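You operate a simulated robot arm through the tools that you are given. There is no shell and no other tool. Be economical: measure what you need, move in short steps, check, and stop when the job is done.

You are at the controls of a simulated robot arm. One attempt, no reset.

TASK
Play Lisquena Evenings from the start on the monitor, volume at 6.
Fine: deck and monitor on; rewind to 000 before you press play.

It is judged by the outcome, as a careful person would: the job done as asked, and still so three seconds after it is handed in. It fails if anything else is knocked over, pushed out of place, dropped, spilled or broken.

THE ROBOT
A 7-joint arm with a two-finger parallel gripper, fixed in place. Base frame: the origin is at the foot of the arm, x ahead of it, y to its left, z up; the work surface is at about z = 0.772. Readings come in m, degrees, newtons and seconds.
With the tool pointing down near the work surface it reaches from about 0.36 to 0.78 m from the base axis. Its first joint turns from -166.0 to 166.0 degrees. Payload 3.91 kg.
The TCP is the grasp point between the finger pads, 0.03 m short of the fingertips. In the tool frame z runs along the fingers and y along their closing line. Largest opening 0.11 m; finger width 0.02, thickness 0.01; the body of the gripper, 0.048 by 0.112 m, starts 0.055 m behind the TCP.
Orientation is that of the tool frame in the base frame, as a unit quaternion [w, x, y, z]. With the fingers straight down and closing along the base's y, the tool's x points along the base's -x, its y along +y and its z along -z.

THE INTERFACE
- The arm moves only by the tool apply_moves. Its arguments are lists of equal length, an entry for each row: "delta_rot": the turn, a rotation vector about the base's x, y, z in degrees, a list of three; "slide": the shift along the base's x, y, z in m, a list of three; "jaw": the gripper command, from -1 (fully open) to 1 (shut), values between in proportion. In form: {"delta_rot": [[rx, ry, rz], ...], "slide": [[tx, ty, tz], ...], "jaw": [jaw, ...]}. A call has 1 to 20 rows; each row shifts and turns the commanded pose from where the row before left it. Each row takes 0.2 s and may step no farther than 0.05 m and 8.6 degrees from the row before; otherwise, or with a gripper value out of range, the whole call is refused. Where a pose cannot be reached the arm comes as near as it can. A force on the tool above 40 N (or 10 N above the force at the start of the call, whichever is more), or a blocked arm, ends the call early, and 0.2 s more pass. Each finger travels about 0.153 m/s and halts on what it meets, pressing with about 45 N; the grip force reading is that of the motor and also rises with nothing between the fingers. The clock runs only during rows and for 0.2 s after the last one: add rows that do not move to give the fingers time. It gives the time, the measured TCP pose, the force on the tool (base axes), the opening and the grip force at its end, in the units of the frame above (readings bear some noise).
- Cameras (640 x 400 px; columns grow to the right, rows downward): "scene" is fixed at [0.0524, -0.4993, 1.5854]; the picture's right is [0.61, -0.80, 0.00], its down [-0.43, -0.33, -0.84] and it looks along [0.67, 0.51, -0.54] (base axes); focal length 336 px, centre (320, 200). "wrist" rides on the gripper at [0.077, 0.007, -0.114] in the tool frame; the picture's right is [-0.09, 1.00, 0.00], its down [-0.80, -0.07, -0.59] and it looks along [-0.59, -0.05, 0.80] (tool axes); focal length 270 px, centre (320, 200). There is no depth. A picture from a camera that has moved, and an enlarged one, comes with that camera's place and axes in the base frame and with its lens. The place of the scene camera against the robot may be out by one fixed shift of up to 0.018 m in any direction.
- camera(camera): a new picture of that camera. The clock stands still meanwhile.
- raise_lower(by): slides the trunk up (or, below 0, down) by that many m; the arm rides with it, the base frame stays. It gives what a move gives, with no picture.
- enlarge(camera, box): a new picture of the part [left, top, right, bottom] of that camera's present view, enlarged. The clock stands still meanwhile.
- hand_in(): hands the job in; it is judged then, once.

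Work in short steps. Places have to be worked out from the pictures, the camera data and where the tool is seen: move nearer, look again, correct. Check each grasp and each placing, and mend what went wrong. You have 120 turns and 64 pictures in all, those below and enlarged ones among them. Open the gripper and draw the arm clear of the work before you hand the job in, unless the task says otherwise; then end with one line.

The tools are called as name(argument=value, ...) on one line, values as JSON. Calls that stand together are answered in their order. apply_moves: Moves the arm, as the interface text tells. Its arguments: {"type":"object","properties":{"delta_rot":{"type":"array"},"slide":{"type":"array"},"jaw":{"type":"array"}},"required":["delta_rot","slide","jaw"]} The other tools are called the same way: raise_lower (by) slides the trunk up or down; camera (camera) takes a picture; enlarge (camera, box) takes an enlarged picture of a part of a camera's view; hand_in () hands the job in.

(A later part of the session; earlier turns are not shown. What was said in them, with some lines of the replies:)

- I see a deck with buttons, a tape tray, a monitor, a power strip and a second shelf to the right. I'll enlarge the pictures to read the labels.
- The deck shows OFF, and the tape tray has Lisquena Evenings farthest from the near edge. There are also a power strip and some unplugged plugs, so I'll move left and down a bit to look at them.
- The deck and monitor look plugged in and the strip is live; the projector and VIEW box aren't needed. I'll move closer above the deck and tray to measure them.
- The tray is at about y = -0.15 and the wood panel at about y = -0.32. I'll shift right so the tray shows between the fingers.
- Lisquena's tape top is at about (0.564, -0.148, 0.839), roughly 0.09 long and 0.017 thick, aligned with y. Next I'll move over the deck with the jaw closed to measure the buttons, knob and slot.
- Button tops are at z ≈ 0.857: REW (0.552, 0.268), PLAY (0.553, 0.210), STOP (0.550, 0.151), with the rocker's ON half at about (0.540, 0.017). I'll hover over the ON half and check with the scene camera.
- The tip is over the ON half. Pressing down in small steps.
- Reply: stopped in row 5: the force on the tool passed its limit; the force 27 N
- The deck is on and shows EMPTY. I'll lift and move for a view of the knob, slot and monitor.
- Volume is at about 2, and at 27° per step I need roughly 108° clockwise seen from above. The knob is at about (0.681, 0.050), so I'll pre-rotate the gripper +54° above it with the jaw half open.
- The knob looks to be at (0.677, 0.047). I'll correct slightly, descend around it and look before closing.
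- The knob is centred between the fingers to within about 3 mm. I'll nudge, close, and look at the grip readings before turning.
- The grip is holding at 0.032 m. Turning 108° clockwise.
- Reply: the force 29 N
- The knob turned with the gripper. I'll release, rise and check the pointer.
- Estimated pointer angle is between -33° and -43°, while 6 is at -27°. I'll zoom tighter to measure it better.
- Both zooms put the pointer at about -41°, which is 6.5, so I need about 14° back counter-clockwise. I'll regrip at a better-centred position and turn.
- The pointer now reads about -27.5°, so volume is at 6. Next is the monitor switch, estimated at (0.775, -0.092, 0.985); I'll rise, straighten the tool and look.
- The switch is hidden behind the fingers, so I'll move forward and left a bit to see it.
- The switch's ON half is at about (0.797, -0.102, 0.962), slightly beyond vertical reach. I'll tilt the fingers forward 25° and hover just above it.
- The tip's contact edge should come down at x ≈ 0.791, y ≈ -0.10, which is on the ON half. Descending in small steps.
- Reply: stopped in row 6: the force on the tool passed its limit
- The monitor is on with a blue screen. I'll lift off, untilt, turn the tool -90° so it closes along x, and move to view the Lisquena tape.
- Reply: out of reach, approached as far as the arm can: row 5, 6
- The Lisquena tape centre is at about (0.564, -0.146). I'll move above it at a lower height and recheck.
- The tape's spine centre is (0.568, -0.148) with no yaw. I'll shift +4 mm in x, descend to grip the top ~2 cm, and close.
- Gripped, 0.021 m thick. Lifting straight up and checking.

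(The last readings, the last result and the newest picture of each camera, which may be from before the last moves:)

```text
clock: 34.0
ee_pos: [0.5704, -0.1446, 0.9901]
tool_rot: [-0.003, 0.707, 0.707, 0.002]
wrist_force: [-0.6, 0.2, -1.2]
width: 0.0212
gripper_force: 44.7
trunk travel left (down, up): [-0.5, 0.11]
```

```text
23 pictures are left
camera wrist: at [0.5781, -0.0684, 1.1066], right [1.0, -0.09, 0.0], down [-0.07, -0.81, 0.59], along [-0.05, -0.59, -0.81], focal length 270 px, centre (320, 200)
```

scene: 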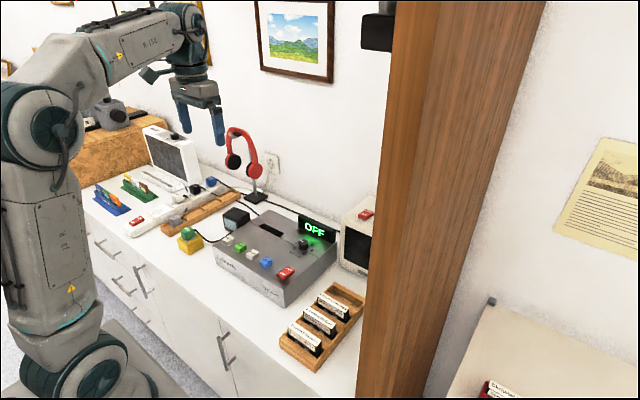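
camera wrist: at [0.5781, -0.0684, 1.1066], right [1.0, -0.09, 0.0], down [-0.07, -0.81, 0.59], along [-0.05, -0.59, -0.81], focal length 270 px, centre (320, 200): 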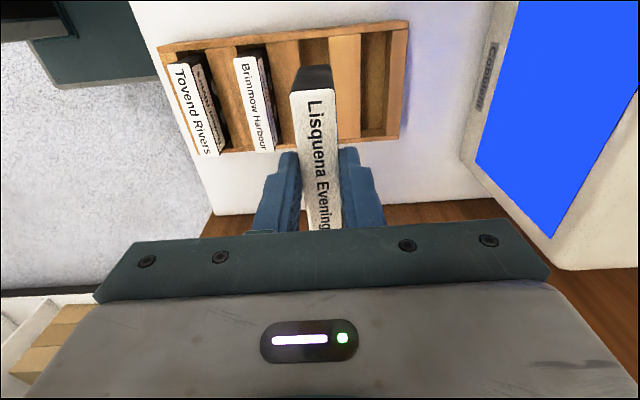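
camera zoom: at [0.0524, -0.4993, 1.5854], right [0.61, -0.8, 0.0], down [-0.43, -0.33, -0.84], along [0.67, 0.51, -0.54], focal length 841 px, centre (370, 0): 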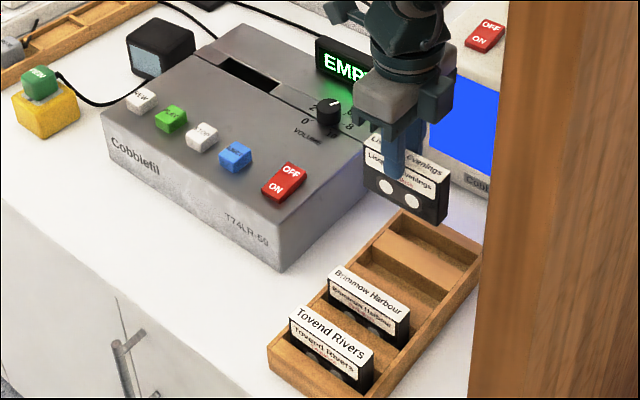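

The tape is held squarely. I estimate the slot at x 0.676–0.701, y 0.152–0.2525, and will go beside it for a closer view first.

apply_moves(delta_rot=[[0, 0, 0], [0, 0, 0], [0, 0, 0], [0, 0, 0], [0, 0, 0], [0, 0, 0], [0, 0, 0], [0, 0, 0], [0, 0, 0], [0, 0, 0], [0, 0, 0]], slide=[[0.003, 0.0395, 0.003], [0.003, 0.0395, 0.003], [0.003, 0.0395, 0.003], [0.003, 0.0395, 0.003], [0.003, 0.0395, 0], [0.003, 0.0395, 0], [0.003, 0.0395, 0], [0.003, 0.0395, 0], [0.003, 0.0395, 0], [0.003, 0.0395, 0], [0, 0, 0]], jaw=[1, 1, 1, 1, 1, 1, 1, 1, 1, 1, 1])

camera(camera="wrist")

```text
clock: 36.4
ee_pos: [0.5988, 0.2484, 1.0035]
tool_rot: [-0.002, 0.707, 0.707, 0.001]
wrist_force: [0.1, 0.6, -0.7]
width: 0.0206
gripper_force: 44.9
trunk travel left (down, up): [-0.5, 0.11]
```

```text
22 pictures are left
camera wrist: at [0.6065, 0.3246, 1.1181], right [1.0, -0.09, 0.0], down [-0.07, -0.81, 0.59], along [-0.05, -0.59, -0.81], focal length 270 px, centre (320, 200)
```

wrist: 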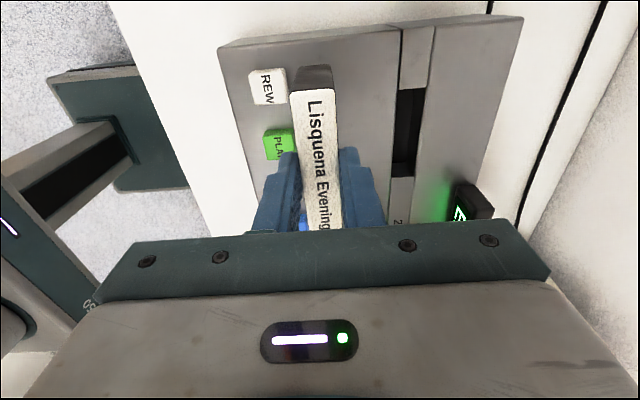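

The slot measures x 0.675–0.702, y 0.150–0.2515, centre (0.689, 0.200). I'll move above it with the tape bottom about 3 cm over the deck and check.

apply_moves(delta_rot=[[0, 0, 0], [0, 0, 0], [0, 0, 0], [0, 0, 0], [0, 0, 0]], slide=[[0.03, -0.015, 0], [0.03, -0.016, 0], [0.0287, -0.015, 0], [0, 0, -0.045], [0, 0, 0]], jaw=[1, 1, 1, 1, 1])

camera(camera="wrist")

enlarge(camera="scene", box=[220, 180, 340, 280])

```text
clock: 37.6
ee_pos: [0.6898, 0.2053, 0.9589]
tool_rot: [-0.004, 0.706, 0.708, 0.002]
wrist_force: [0.6, -0.1, -0.7]
width: 0.0211
gripper_force: 44.5
trunk travel left (down, up): [-0.5, 0.11]
```

```text
21 pictures are left
camera wrist: at [0.6984, 0.282, 1.0734], right [1.0, -0.09, 0.0], down [-0.07, -0.81, 0.59], along [-0.05, -0.59, -0.81], focal length 270 px, centre (320, 200)
```

wrist: 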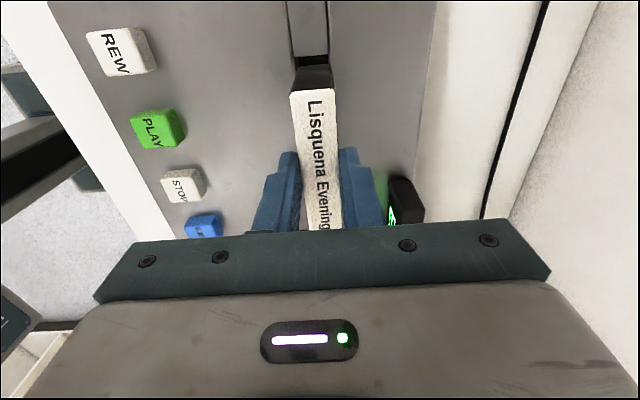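

```text
4.00 times, centred on (280, 230) of scene
camera zoom: at [0.0524, -0.4993, 1.5854], right [0.61, -0.8, 0.0], down [-0.43, -0.33, -0.84], along [0.67, 0.51, -0.54], focal length 1346 px, centre (480, 80)
```

zoom: 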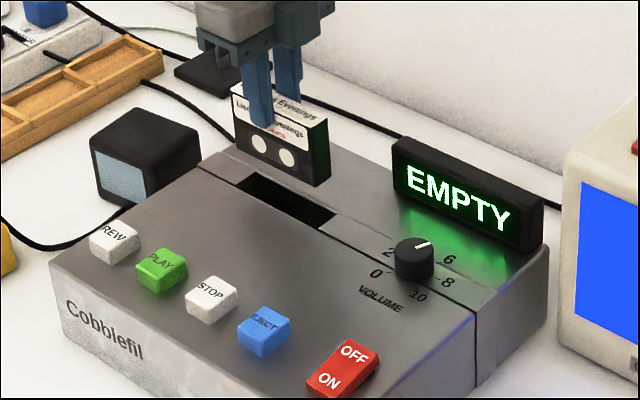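

I need a small correction of about (-3, -4) mm. Then I'll lower gradually into the slot.

apply_moves(delta_rot=[[0, 0, 0], [0, 0, 0], [0, 0, 0], [0, 0, 0], [0, 0, 0], [0, 0, 0], [0, 0, 0]], slide=[[-0.003, -0.004, 0], [0, 0, -0.02], [0, 0, -0.015], [0, 0, -0.005], [0, 0, -0.005], [0, 0, -0.005], [0, 0, 0]], jaw=[1, 1, 1, 1, 1, 1, 1])

enlarge(camera="scene", box=[250, 190, 320, 250])

```text
clock: 38.9
ee_pos: [0.6884, 0.2007, 0.9215]
tool_rot: [0.001, 0.706, 0.708, 0.01]
wrist_force: [-1.2, 0.0, 15.1]
width: 0.0213
gripper_force: 44.7
trunk travel left (down, up): [-0.5, 0.11]
stopped in row 6: the force on the tool passed its limit (the readings are from after the stop); the commanded pose is now the measured one
```

```text
6.67 times, centred on (285, 220) of scene
camera zoom: at [0.0524, -0.4993, 1.5854], right [0.61, -0.8, 0.0], down [-0.43, -0.33, -0.84], along [0.67, 0.51, -0.54], focal length 2242 px, centre (553, 67)
```

zoom: 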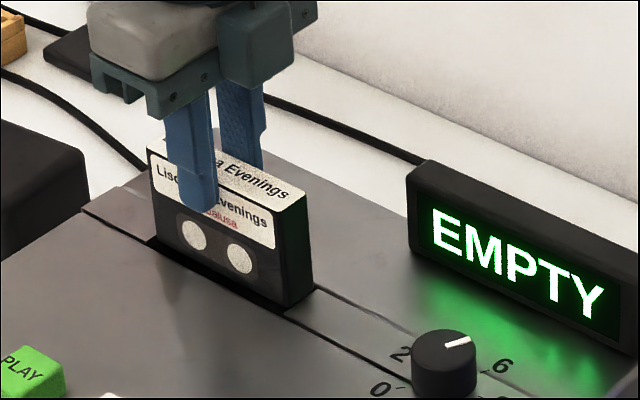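

The tape met resistance at the rim. I'll zoom tightly to see which edge is catching.

enlarge(camera="scene", box=[264, 208, 304, 242])

camera(camera="wrist")

```text
11.76 times, centred on (284, 225) of scene
camera zoom: at [0.0524, -0.4993, 1.5854], right [0.61, -0.8, 0.0], down [-0.43, -0.33, -0.84], along [0.67, 0.51, -0.54], focal length 3957 px, centre (744, -94)
```

zoom: 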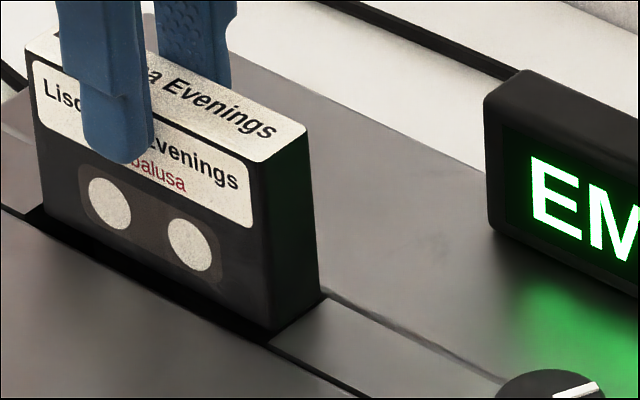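

```text
17 pictures are left
camera wrist: at [0.6933, 0.2771, 1.0371], right [1.0, -0.09, 0.01], down [-0.08, -0.81, 0.58], along [-0.04, -0.58, -0.81], focal length 270 px, centre (320, 200)
```

wrist: 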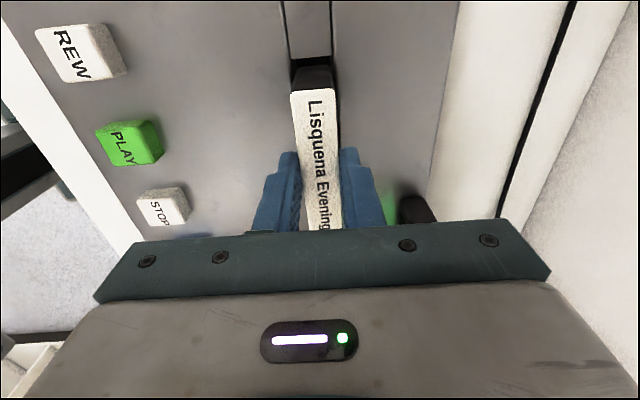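

The tape is about 2 mm too far back, catching on the rear rim, and is tilted about 1° from contact. I'll lift slightly, untilt, shift forward and lower again.

apply_moves(delta_rot=[[0, 0, 0], [-0.7, 0.9, 0], [0, 0, 0], [0, 0, 0], [0, 0, 0], [0, 0, 0], [0, 0, 0], [0, 0, 0]], slide=[[0, 0, 0.006], [-0.0017, 0, 0], [0, 0, -0.004], [0, 0, -0.004], [0, 0, -0.004], [0, 0, -0.004], [0, 0, -0.004], [0, 0, 0]], jaw=[1, 1, 1, 1, 1, 1, 1, 1])

enlarge(camera="scene", box=[264, 208, 304, 242])

```text
clock: 40.7
ee_pos: [0.6862, 0.2029, 0.9073]
tool_rot: [0.0, 0.706, 0.708, 0.0]
wrist_force: [0.4, 17.6, 32.0]
width: 0.0213
gripper_force: 45.1
trunk travel left (down, up): [-0.5, 0.11]
```

```text
11.76 times, centred on (284, 225) of scene
camera zoom: at [0.0524, -0.4993, 1.5854], right [0.61, -0.8, 0.0], down [-0.43, -0.33, -0.84], along [0.67, 0.51, -0.54], focal length 3957 px, centre (744, -94)
```

zoom: 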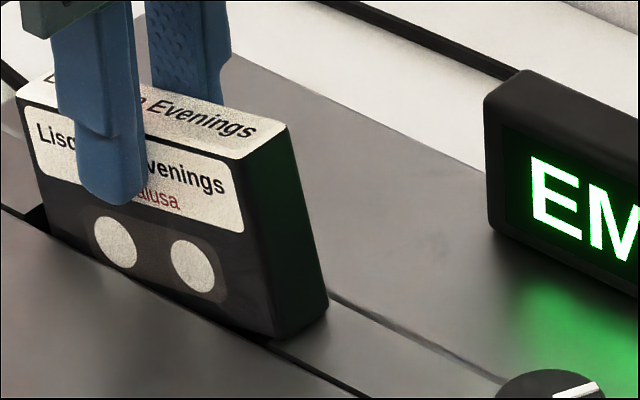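

The -y end is now catching on the slot's end and the tape has tilted slightly in the grip. I'll lift a bit, shift +y and look.

apply_moves(delta_rot=[[0, 0, 0], [0, 0, 0], [0, 0, 0], [0, 0, 0]], slide=[[0, 0, 0.012], [0, 0, 0.012], [0, 0.002, 0], [0, 0, 0]], jaw=[1, 1, 1, 1])

enlarge(camera="scene", box=[260, 200, 308, 240])

```text
clock: 41.7
ee_pos: [0.6859, 0.2016, 0.9271]
tool_rot: [-0.002, 0.706, 0.708, -0.004]
wrist_force: [-0.3, 0.3, -1.0]
width: 0.021
gripper_force: 44.6
trunk travel left (down, up): [-0.5, 0.11]
```

```text
10.00 times, centred on (284, 220) of scene
camera zoom: at [0.0524, -0.4993, 1.5854], right [0.61, -0.8, 0.0], down [-0.43, -0.33, -0.84], along [0.67, 0.51, -0.54], focal length 3364 px, centre (680, 0)
```

zoom: 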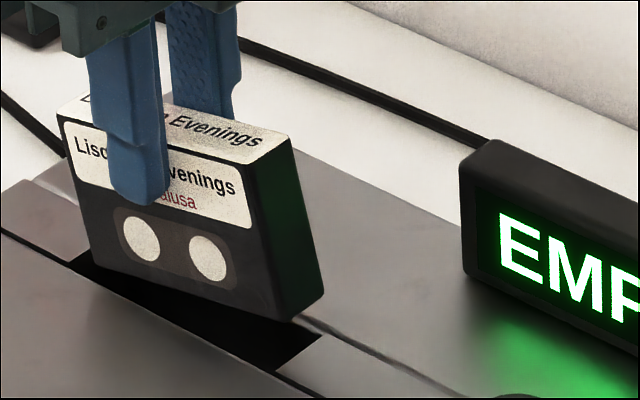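

The tape has rotated about 13° in the grip with its -y end up. I'll raise slightly and roll the tool +13° about x to level the tape, then look.

apply_moves(delta_rot=[[0, 0, 0], [6.5, 0, 0], [6.5, 0, 0], [0, 0, 0]], slide=[[0, 0, 0.015], [0, 0, 0], [0, 0, 0], [0, 0, 0]], jaw=[1, 1, 1, 1])

enlarge(camera="scene", box=[260, 195, 308, 240])

camera(camera="wrist")

```text
clock: 42.7
ee_pos: [0.6875, 0.2033, 0.9431]
tool_rot: [-0.083, 0.702, 0.703, 0.079]
wrist_force: [0.7, -0.6, -0.7]
width: 0.0207
gripper_force: 44.7
trunk travel left (down, up): [-0.5, 0.11]
```

```text
8.89 times, centred on (284, 218) of scene
camera zoom: at [0.0524, -0.4993, 1.5854], right [0.61, -0.8, 0.0], down [-0.43, -0.33, -0.84], along [0.67, 0.51, -0.54], focal length 2990 px, centre (640, 44)
```

zoom: 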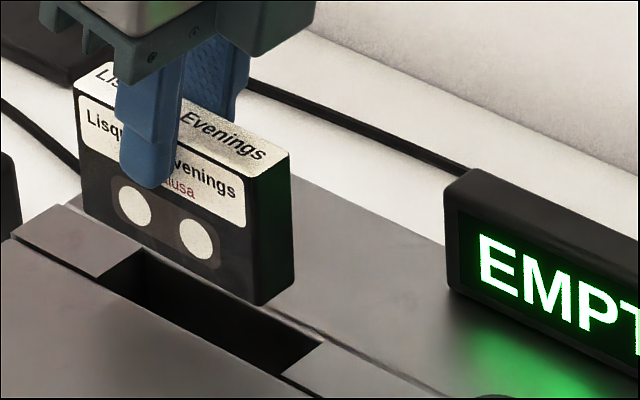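

```text
13 pictures are left
camera wrist: at [0.6944, 0.2525, 1.0721], right [1.0, -0.08, -0.02], down [-0.07, -0.91, 0.4], along [-0.06, -0.4, -0.92], focal length 270 px, centre (320, 200)
```

wrist: 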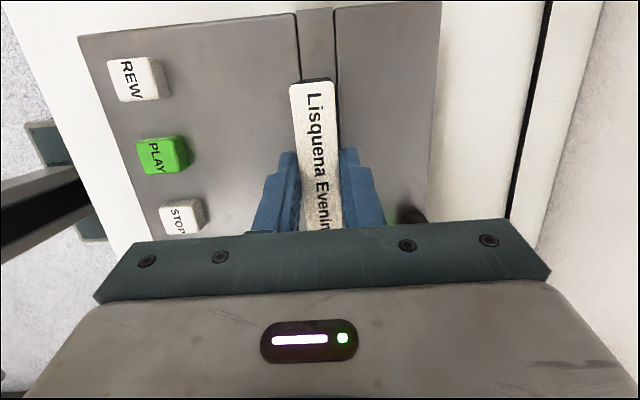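

The tape is level to about 2°, but sits about 6 mm too far +y and 1–2 mm too far +x. I'll correct, lower to just above the slot and recheck.

apply_moves(delta_rot=[[-1.5, 0, 1.0], [0, 0, 0], [0, 0, 0], [0, 0, 0]], slide=[[-0.0015, -0.006, 0], [0, 0, -0.01], [0, 0, -0.006], [0, 0, 0]], jaw=[1, 1, 1, 1])

enlarge(camera="scene", box=[262, 204, 306, 242])

```text
clock: 43.7
ee_pos: [0.6855, 0.1962, 0.9271]
tool_rot: [-0.073, 0.697, 0.71, 0.068]
wrist_force: [0.4, -0.4, -1.0]
width: 0.0213
gripper_force: 44.7
trunk travel left (down, up): [-0.5, 0.11]
```

```text
10.53 times, centred on (284, 223) of scene
camera zoom: at [0.0524, -0.4993, 1.5854], right [0.61, -0.8, 0.0], down [-0.43, -0.33, -0.84], along [0.67, 0.51, -0.54], focal length 3541 px, centre (699, -42)
```

zoom: 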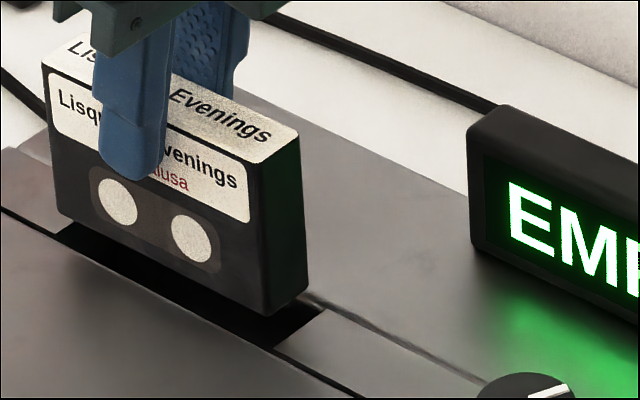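

The tape is level and unyawed just above the slot. I need about (-1.5, -3) mm, then I'll lower gently.

apply_moves(delta_rot=[[0, 0, 0], [0, 0, 0], [0, 0, 0], [0, 0, 0], [0, 0, 0]], slide=[[-0.0015, -0.003, 0], [0, 0, -0.003], [0, 0, -0.003], [0, 0, -0.003], [0, 0, 0]], jaw=[1, 1, 1, 1, 1])

```text
clock: 44.9
ee_pos: [0.6838, 0.1936, 0.9172]
tool_rot: [-0.073, 0.697, 0.71, 0.068]
wrist_force: [-0.1, 0.1, -1.8]
width: 0.0211
gripper_force: 45.0
trunk travel left (down, up): [-0.5, 0.11]
```

No contact yet; continuing down in small steps.

apply_moves(delta_rot=[[0, 0, 0], [0, 0, 0], [0, 0, 0], [0, 0, 0]], slide=[[0, 0, -0.003], [0, 0, -0.003], [0, 0, -0.002], [0, 0, 0]], jaw=[1, 1, 1, 1])

```text
clock: 45.9
ee_pos: [0.6834, 0.1934, 0.9166]
tool_rot: [-0.072, 0.696, 0.711, 0.074]
wrist_force: [5.6, 2.4, 40.2]
width: 0.0209
gripper_force: 44.6
trunk travel left (down, up): [-0.5, 0.11]
```

Contact again at TCP z ≈ 0.917 with 40 N. Taking a look before pushing any more.

enlarge(camera="scene", box=[262, 210, 302, 242])

```text
12.50 times, centred on (282, 226) of scene
camera zoom: at [0.0524, -0.4993, 1.5854], right [0.61, -0.8, 0.0], down [-0.43, -0.33, -0.84], along [0.67, 0.51, -0.54], focal length 4205 px, centre (795, -125)
```

zoom: 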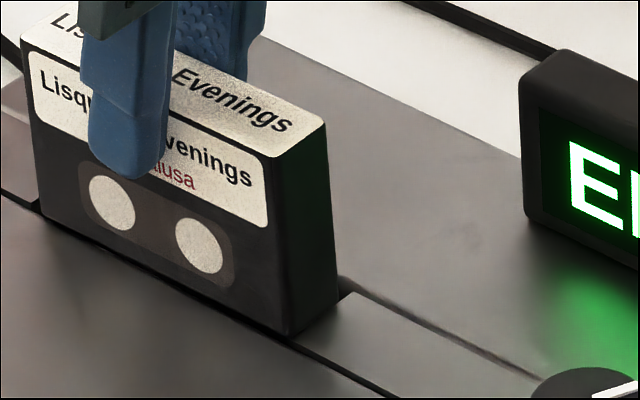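

At contact height the tape sits about 3 mm too far -x (on the front rim) and 5 mm too far -y. I'll lift 5 mm, correct both and lower again.

apply_moves(delta_rot=[[0, 0, 0], [0, 0, 0], [0, 0, 0], [0, 0, 0], [0, 0, 0], [0, 0, 0]], slide=[[0, 0, 0.01], [0.0028, 0.005, 0], [0, 0, -0.004], [0, 0, -0.003], [0, 0, -0.003], [0, 0, 0]], jaw=[1, 1, 1, 1, 1, 1])

```text
clock: 47.3
ee_pos: [0.6852, 0.1988, 0.9154]
tool_rot: [-0.07, 0.696, 0.711, 0.072]
wrist_force: [-5.3, -2.3, 37.1]
width: 0.0209
gripper_force: 45.0
trunk travel left (down, up): [-0.5, 0.11]
```

Now it's touching the rear rim slightly (force -x), and the tool has 1° of yaw that I shouldn't have added. I'll remove the yaw, shift -1 mm and lower again.

apply_moves(delta_rot=[[0, 0, 0], [0, 0, -1.1], [0, 0, 0], [0, 0, 0], [0, 0, 0], [0, 0, 0]], slide=[[0, 0, 0.012], [-0.001, 0, 0], [0, 0, -0.005], [0, 0, -0.004], [0, 0, -0.001], [0, 0, 0]], jaw=[1, 1, 1, 1, 1, 1])

```text
clock: 48.7
ee_pos: [0.6846, 0.1974, 0.9145]
tool_rot: [-0.071, 0.703, 0.704, 0.072]
wrist_force: [2.4, -0.5, 24.7]
width: 0.0214
gripper_force: 44.7
trunk travel left (down, up): [-0.5, 0.11]
```

Closer. While pressing lightly, I'll slide a little to find the opening and watch z.

apply_moves(delta_rot=[[0, 0, 0], [0, 0, 0], [0, 0, 0]], slide=[[0.0005, 0.001, 0], [0, 0.001, 0], [0, 0, 0]], jaw=[1, 1, 1])

```text
clock: 49.5
ee_pos: [0.6842, 0.1983, 0.916]
tool_rot: [-0.072, 0.703, 0.704, 0.071]
wrist_force: [-0.3, -8.6, 31.0]
width: 0.0207
gripper_force: 44.9
trunk travel left (down, up): [-0.5, 0.11]
```

Not dropping in. I'll take a picture to see where it's catching.

enlarge(camera="scene", box=[254, 212, 290, 241])

```text
13.79 times, centred on (272, 226) of scene
camera zoom: at [0.0524, -0.4993, 1.5854], right [0.61, -0.8, 0.0], down [-0.43, -0.33, -0.84], along [0.67, 0.51, -0.54], focal length 4640 px, centre (982, -166)
```

zoom: 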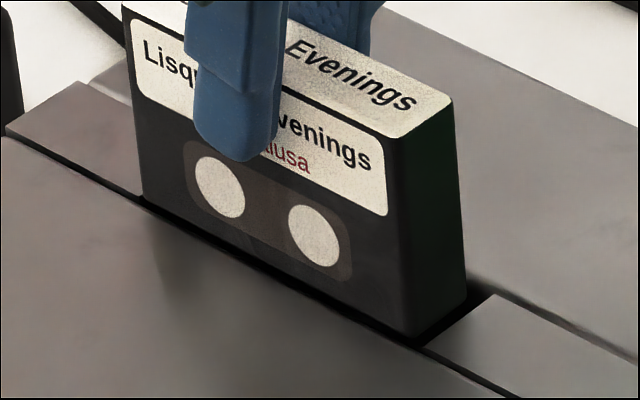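

It's catching on the +y end, with about 4 mm gap at -y, and is close to the front rim. I'll shift (+1.5, -2.3) mm and lower.

apply_moves(delta_rot=[[0, 0, 0], [0, 0, 0], [0, 0, 0], [0, 0, 0], [0, 0, 0], [0, 0, 0]], slide=[[0, 0, 0.01], [0.0013, -0.0025, 0], [0, 0, -0.004], [0, 0, -0.004], [0, 0, -0.003], [0, 0, 0]], jaw=[1, 1, 1, 1, 1, 1])

```text
clock: 50.9
ee_pos: [0.6885, 0.1987, 0.9108]
tool_rot: [-0.074, 0.703, 0.704, 0.068]
wrist_force: [0.3, 0.2, -0.9]
width: 0.0212
gripper_force: 44.9
trunk travel left (down, up): [-0.5, 0.11]
```

z is 0.911 with no force, so the tape has entered the slot. Continuing down.

apply_moves(delta_rot=[[0, 0, 0], [0, 0, 0], [0, 0, 0], [0, 0, 0], [0, 0, 0]], slide=[[0, 0, -0.006], [0, 0, -0.006], [0, 0, -0.006], [0, 0, -0.006], [0, 0, 0]], jaw=[1, 1, 1, 1, 1])

```text
clock: 52.1
ee_pos: [0.6868, 0.1971, 0.887]
tool_rot: [-0.073, 0.704, 0.704, 0.069]
wrist_force: [-0.4, -0.3, -0.9]
width: 0.0209
gripper_force: 45.1
trunk travel left (down, up): [-0.5, 0.11]
```

It's sliding in freely. I'll open slightly to release, rise, and check.

apply_moves(delta_rot=[[0, 0, 0], [0, 0, 0], [0, 0, 0], [0, 0, 0], [0, 0, 0], [0, 0, 0]], slide=[[0, 0, -0.003], [0, 0, 0], [0, 0, 0], [0, 0, 0.03], [0, 0, 0.04], [0, 0, 0]], jaw=[1, 0.36, 0.36, 0.36, 0.36, 0.36])

enlarge(camera="scene", box=[230, 190, 350, 270])

```text
clock: 53.5
ee_pos: [0.6873, 0.1981, 0.9533]
tool_rot: [-0.072, 0.703, 0.704, 0.069]
wrist_force: [-0.2, 0.6, -0.4]
width: 0.0352
gripper_force: 0.1
trunk travel left (down, up): [-0.5, 0.11]
```

```text
5.00 times, centred on (290, 230) of scene
camera zoom: at [0.0524, -0.4993, 1.5854], right [0.61, -0.8, 0.0], down [-0.43, -0.33, -0.84], along [0.67, 0.51, -0.54], focal length 1682 px, centre (470, 50)
```

zoom: 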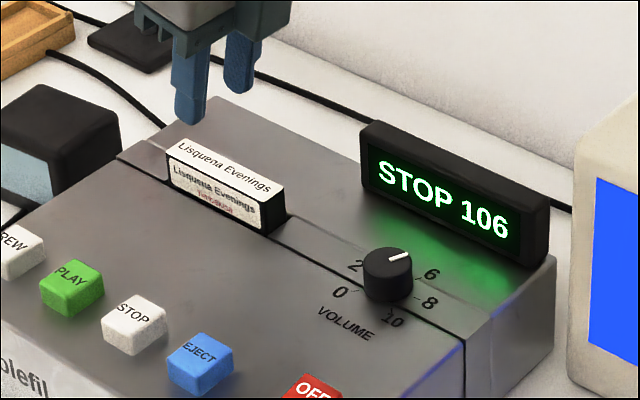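

The display shows STOP 106, so the tape is loaded and I need to rewind. I'll untilt, close the jaw and go above REW.

apply_moves(delta_rot=[[-5.7, 0, 0], [-5.7, 0, 0], [0, 0, 0], [0, 0, 0], [0, 0, 0], [0, 0, 0]], slide=[[0, 0, 0.01], [-0.035, 0.017, 0], [-0.035, 0.017, 0], [-0.035, 0.017, 0], [-0.0303, 0.0184, -0.04], [0, 0, 0]], jaw=[1, 1, 1, 1, 1, 1])

camera(camera="wrist")

```text
refused: row 5 steps farther than a row can; nothing moved
```

```text
8 pictures are left
camera wrist: at [0.6953, 0.2517, 1.081], right [1.0, -0.09, -0.02], down [-0.07, -0.9, 0.42], along [-0.06, -0.42, -0.91], focal length 270 px, centre (320, 200)
```

wrist: 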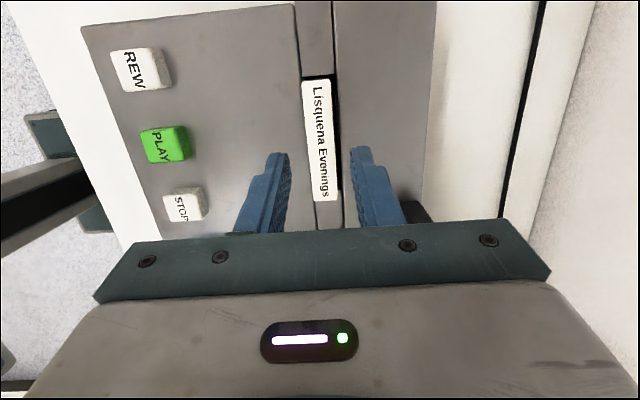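

That call was refused because one step was too long. This view confirms REW at (0.552, 0.268) and PLAY at (0.552, 0.209). I'll resend with smaller steps and press REW.

apply_moves(delta_rot=[[-5.7, 0, 0], [-5.7, 0, 0], [0, 0, 0], [0, 0, 0], [0, 0, 0], [0, 0, 0], [0, 0, 0]], slide=[[0, 0, 0.01], [-0.035, 0.017, 0], [-0.035, 0.017, 0], [-0.035, 0.017, 0], [-0.0303, 0.0184, 0], [0, 0, -0.04], [0, 0, 0]], jaw=[1, 1, 1, 1, 1, 1, 1])

```text
clock: 55.1
ee_pos: [0.5511, 0.2669, 0.9238]
tool_rot: [-0.003, 0.707, 0.707, -0.001]
wrist_force: [0.3, -0.4, -0.3]
width: 0.0
gripper_force: 37.7
trunk travel left (down, up): [-0.5, 0.11]
```

Positioned above REW. Pressing down in small steps until contact.

apply_moves(delta_rot=[[0, 0, 0], [0, 0, 0], [0, 0, 0], [0, 0, 0], [0, 0, 0], [0, 0, 0]], slide=[[0, 0, -0.025], [0, 0, -0.008], [0, 0, -0.004], [0, 0, -0.004], [0, 0, -0.003], [0, 0, 0]], jaw=[1, 1, 1, 1, 1, 1])

```text
clock: 56.5
ee_pos: [0.5523, 0.269, 0.8813]
tool_rot: [-0.003, 0.707, 0.707, -0.001]
wrist_force: [-0.9, 0.5, 2.9]
width: 0.0
gripper_force: 37.6
trunk travel left (down, up): [-0.5, 0.11]
```

There's a light spring contact of 3 N. I'll press a few mm more, then lift.

apply_moves(delta_rot=[[0, 0, 0], [0, 0, 0], [0, 0, 0], [0, 0, 0], [0, 0, 0]], slide=[[0, 0, -0.003], [0, 0, -0.003], [0, 0, 0], [0, 0, 0.025], [0, 0, 0.015]], jaw=[1, 1, 1, 1, 1])

enlarge(camera="scene", box=[230, 190, 400, 290])

```text
clock: 57.7
ee_pos: [0.5524, 0.2679, 0.912]
tool_rot: [-0.002, 0.707, 0.707, -0.002]
wrist_force: [-0.5, 0.4, -0.3]
width: 0.0
gripper_force: 37.5
trunk travel left (down, up): [-0.5, 0.11]
```

```text
3.76 times, centred on (315, 240) of scene
camera zoom: at [0.0524, -0.4993, 1.5854], right [0.61, -0.8, 0.0], down [-0.43, -0.33, -0.84], along [0.67, 0.51, -0.54], focal length 1266 px, centre (339, 49)
```

zoom: 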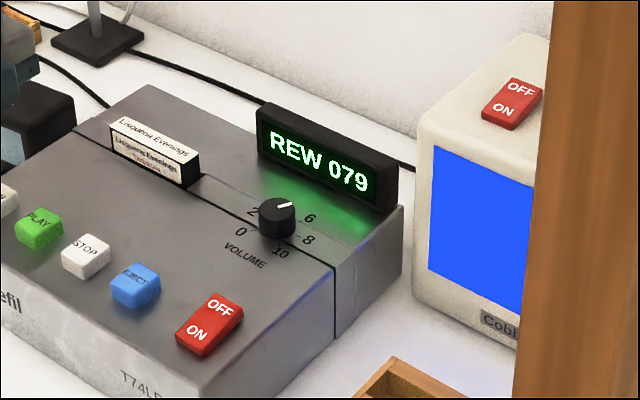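

It's rewinding (079). I'll move above PLAY and wait about 4 s.

apply_moves(delta_rot=[[0, 0, 0], [0, 0, 0], [0, 0, 0], [0, 0, 0], [0, 0, 0], [0, 0, 0], [0, 0, 0], [0, 0, 0], [0, 0, 0], [0, 0, 0], [0, 0, 0], [0, 0, 0], [0, 0, 0], [0, 0, 0], [0, 0, 0], [0, 0, 0], [0, 0, 0], [0, 0, 0], [0, 0, 0], [0, 0, 0]], slide=[[0, 0, 0.01], [0, -0.03, 0], [0, -0.0285, 0], [0, 0, 0], [0, 0, 0], [0, 0, 0], [0, 0, 0], [0, 0, 0], [0, 0, 0], [0, 0, 0], [0, 0, 0], [0, 0, 0], [0, 0, 0], [0, 0, 0], [0, 0, 0], [0, 0, 0], [0, 0, 0], [0, 0, 0], [0, 0, 0], [0, 0, 0]], jaw=[1, 1, 1, 1, 1, 1, 1, 1, 1, 1, 1, 1, 1, 1, 1, 1, 1, 1, 1, 1])

enlarge(camera="scene", box=[230, 190, 400, 290])

```text
clock: 61.9
ee_pos: [0.5521, 0.2103, 0.9243]
tool_rot: [-0.003, 0.707, 0.708, -0.001]
wrist_force: [-0.8, -0.7, -0.2]
width: 0.0001
gripper_force: 37.5
trunk travel left (down, up): [-0.5, 0.11]
```

```text
3.76 times, centred on (315, 240) of scene
camera zoom: at [0.0524, -0.4993, 1.5854], right [0.61, -0.8, 0.0], down [-0.43, -0.33, -0.84], along [0.67, 0.51, -0.54], focal length 1266 px, centre (339, 49)
```

zoom: 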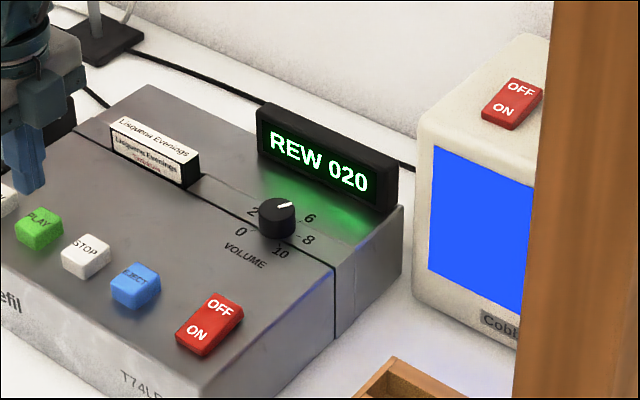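

It shows REW 020 at about 14 counts per second. Waiting about 2.8 s more.

apply_moves(delta_rot=[[0, 0, 0], [0, 0, 0], [0, 0, 0], [0, 0, 0], [0, 0, 0], [0, 0, 0], [0, 0, 0], [0, 0, 0], [0, 0, 0], [0, 0, 0], [0, 0, 0], [0, 0, 0], [0, 0, 0]], slide=[[0, 0, 0], [0, 0, 0], [0, 0, 0], [0, 0, 0], [0, 0, 0], [0, 0, 0], [0, 0, 0], [0, 0, 0], [0, 0, 0], [0, 0, 0], [0, 0, 0], [0, 0, 0], [0, 0, 0]], jaw=[1, 1, 1, 1, 1, 1, 1, 1, 1, 1, 1, 1, 1])

enlarge(camera="scene", box=[230, 190, 400, 290])

```text
clock: 64.7
ee_pos: [0.5525, 0.2094, 0.924]
tool_rot: [-0.003, 0.707, 0.707, -0.002]
wrist_force: [-0.2, 0.6, -0.2]
width: 0.0
gripper_force: 38.1
trunk travel left (down, up): [-0.5, 0.11]
```

```text
3.76 times, centred on (315, 240) of scene
camera zoom: at [0.0524, -0.4993, 1.5854], right [0.61, -0.8, 0.0], down [-0.43, -0.33, -0.84], along [0.67, 0.51, -0.54], focal length 1266 px, centre (339, 49)
```

zoom: 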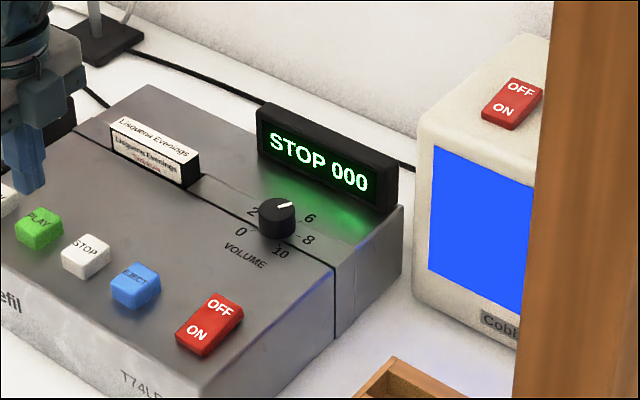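

It shows STOP 000. Pressing PLAY with the same stroke as REW, then lifting.

apply_moves(delta_rot=[[0, 0, 0], [0, 0, 0], [0, 0, 0], [0, 0, 0], [0, 0, 0], [0, 0, 0], [0, 0, 0], [0, 0, 0], [0, 0, 0], [0, 0, 0]], slide=[[0, 0, -0.025], [0, 0, -0.008], [0, 0, -0.004], [0, 0, -0.004], [0, 0, -0.003], [0, 0, -0.003], [0, 0, -0.003], [0, 0, 0], [0, 0, 0.025], [0, 0, 0.025]], jaw=[1, 1, 1, 1, 1, 1, 1, 1, 1, 1])

enlarge(camera="scene", box=[230, 190, 400, 290])

```text
clock: 66.9
ee_pos: [0.5519, 0.2093, 0.9224]
tool_rot: [-0.002, 0.707, 0.707, -0.003]
wrist_force: [-1.1, 0.1, -0.1]
width: 0.0001
gripper_force: 37.5
trunk travel left (down, up): [-0.5, 0.11]
```

```text
3.76 times, centred on (315, 240) of scene
camera zoom: at [0.0524, -0.4993, 1.5854], right [0.61, -0.8, 0.0], down [-0.43, -0.33, -0.84], along [0.67, 0.51, -0.54], focal length 1266 px, centre (339, 49)
```

zoom: 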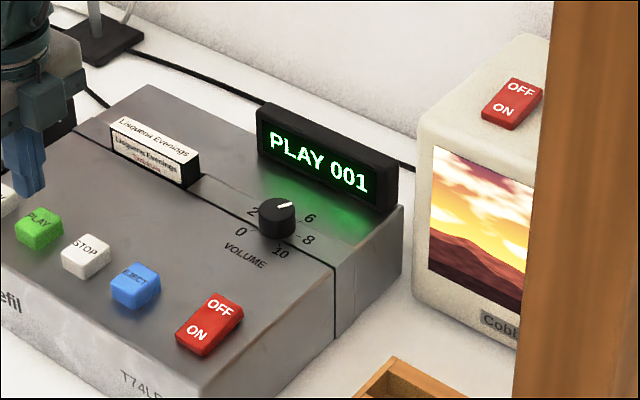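

It's playing (PLAY 001) with the picture on the monitor. I'll raise the arm clear, open the gripper, and recheck the knob and the scene.

apply_moves(delta_rot=[[0, 0, 0], [0, 0, 0], [0, 0, 0], [0, 0, 0], [0, 0, 0], [0, 0, 0]], slide=[[0, 0, 0.05], [0, 0, 0.05], [0, 0, 0.05], [-0.03, 0, 0.03], [-0.03, 0, 0.03], [0, 0, 0]], jaw=[1, 1, -1, -1, -1, -1])

enlarge(camera="scene", box=[300, 232, 340, 257])

camera(camera="scene")

```text
clock: 68.3
ee_pos: [0.4923, 0.2083, 1.1325]
tool_rot: [-0.002, 0.707, 0.707, -0.003]
wrist_force: [-0.4, -0.9, -0.6]
width: 0.1096
gripper_force: 0.0
trunk travel left (down, up): [-0.5, 0.11]
```

```text
16.00 times, centred on (320, 244) of scene
camera zoom: at [0.0524, -0.4993, 1.5854], right [0.61, -0.8, 0.0], down [-0.43, -0.33, -0.84], along [0.67, 0.51, -0.54], focal length 5382 px, centre (320, -512)
```

zoom: 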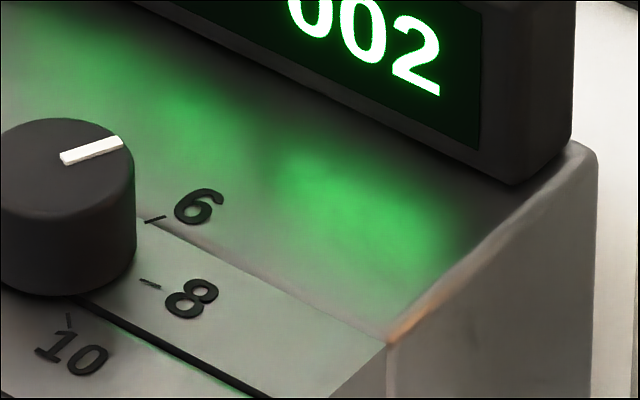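

```text
2 pictures are left
```

scene: 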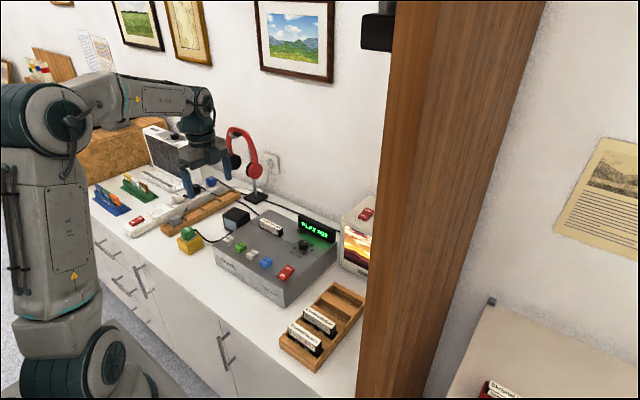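

Everything is in place: the tape is playing, volume is at 6, the monitor is on and the arm is clear. Handing in.

hand_in()

```text
The job is handed in.
```

Lisquena Evenings was rewound to 000 and is now playing from the start on the monitor, with the deck and monitor on and the volume at 6.
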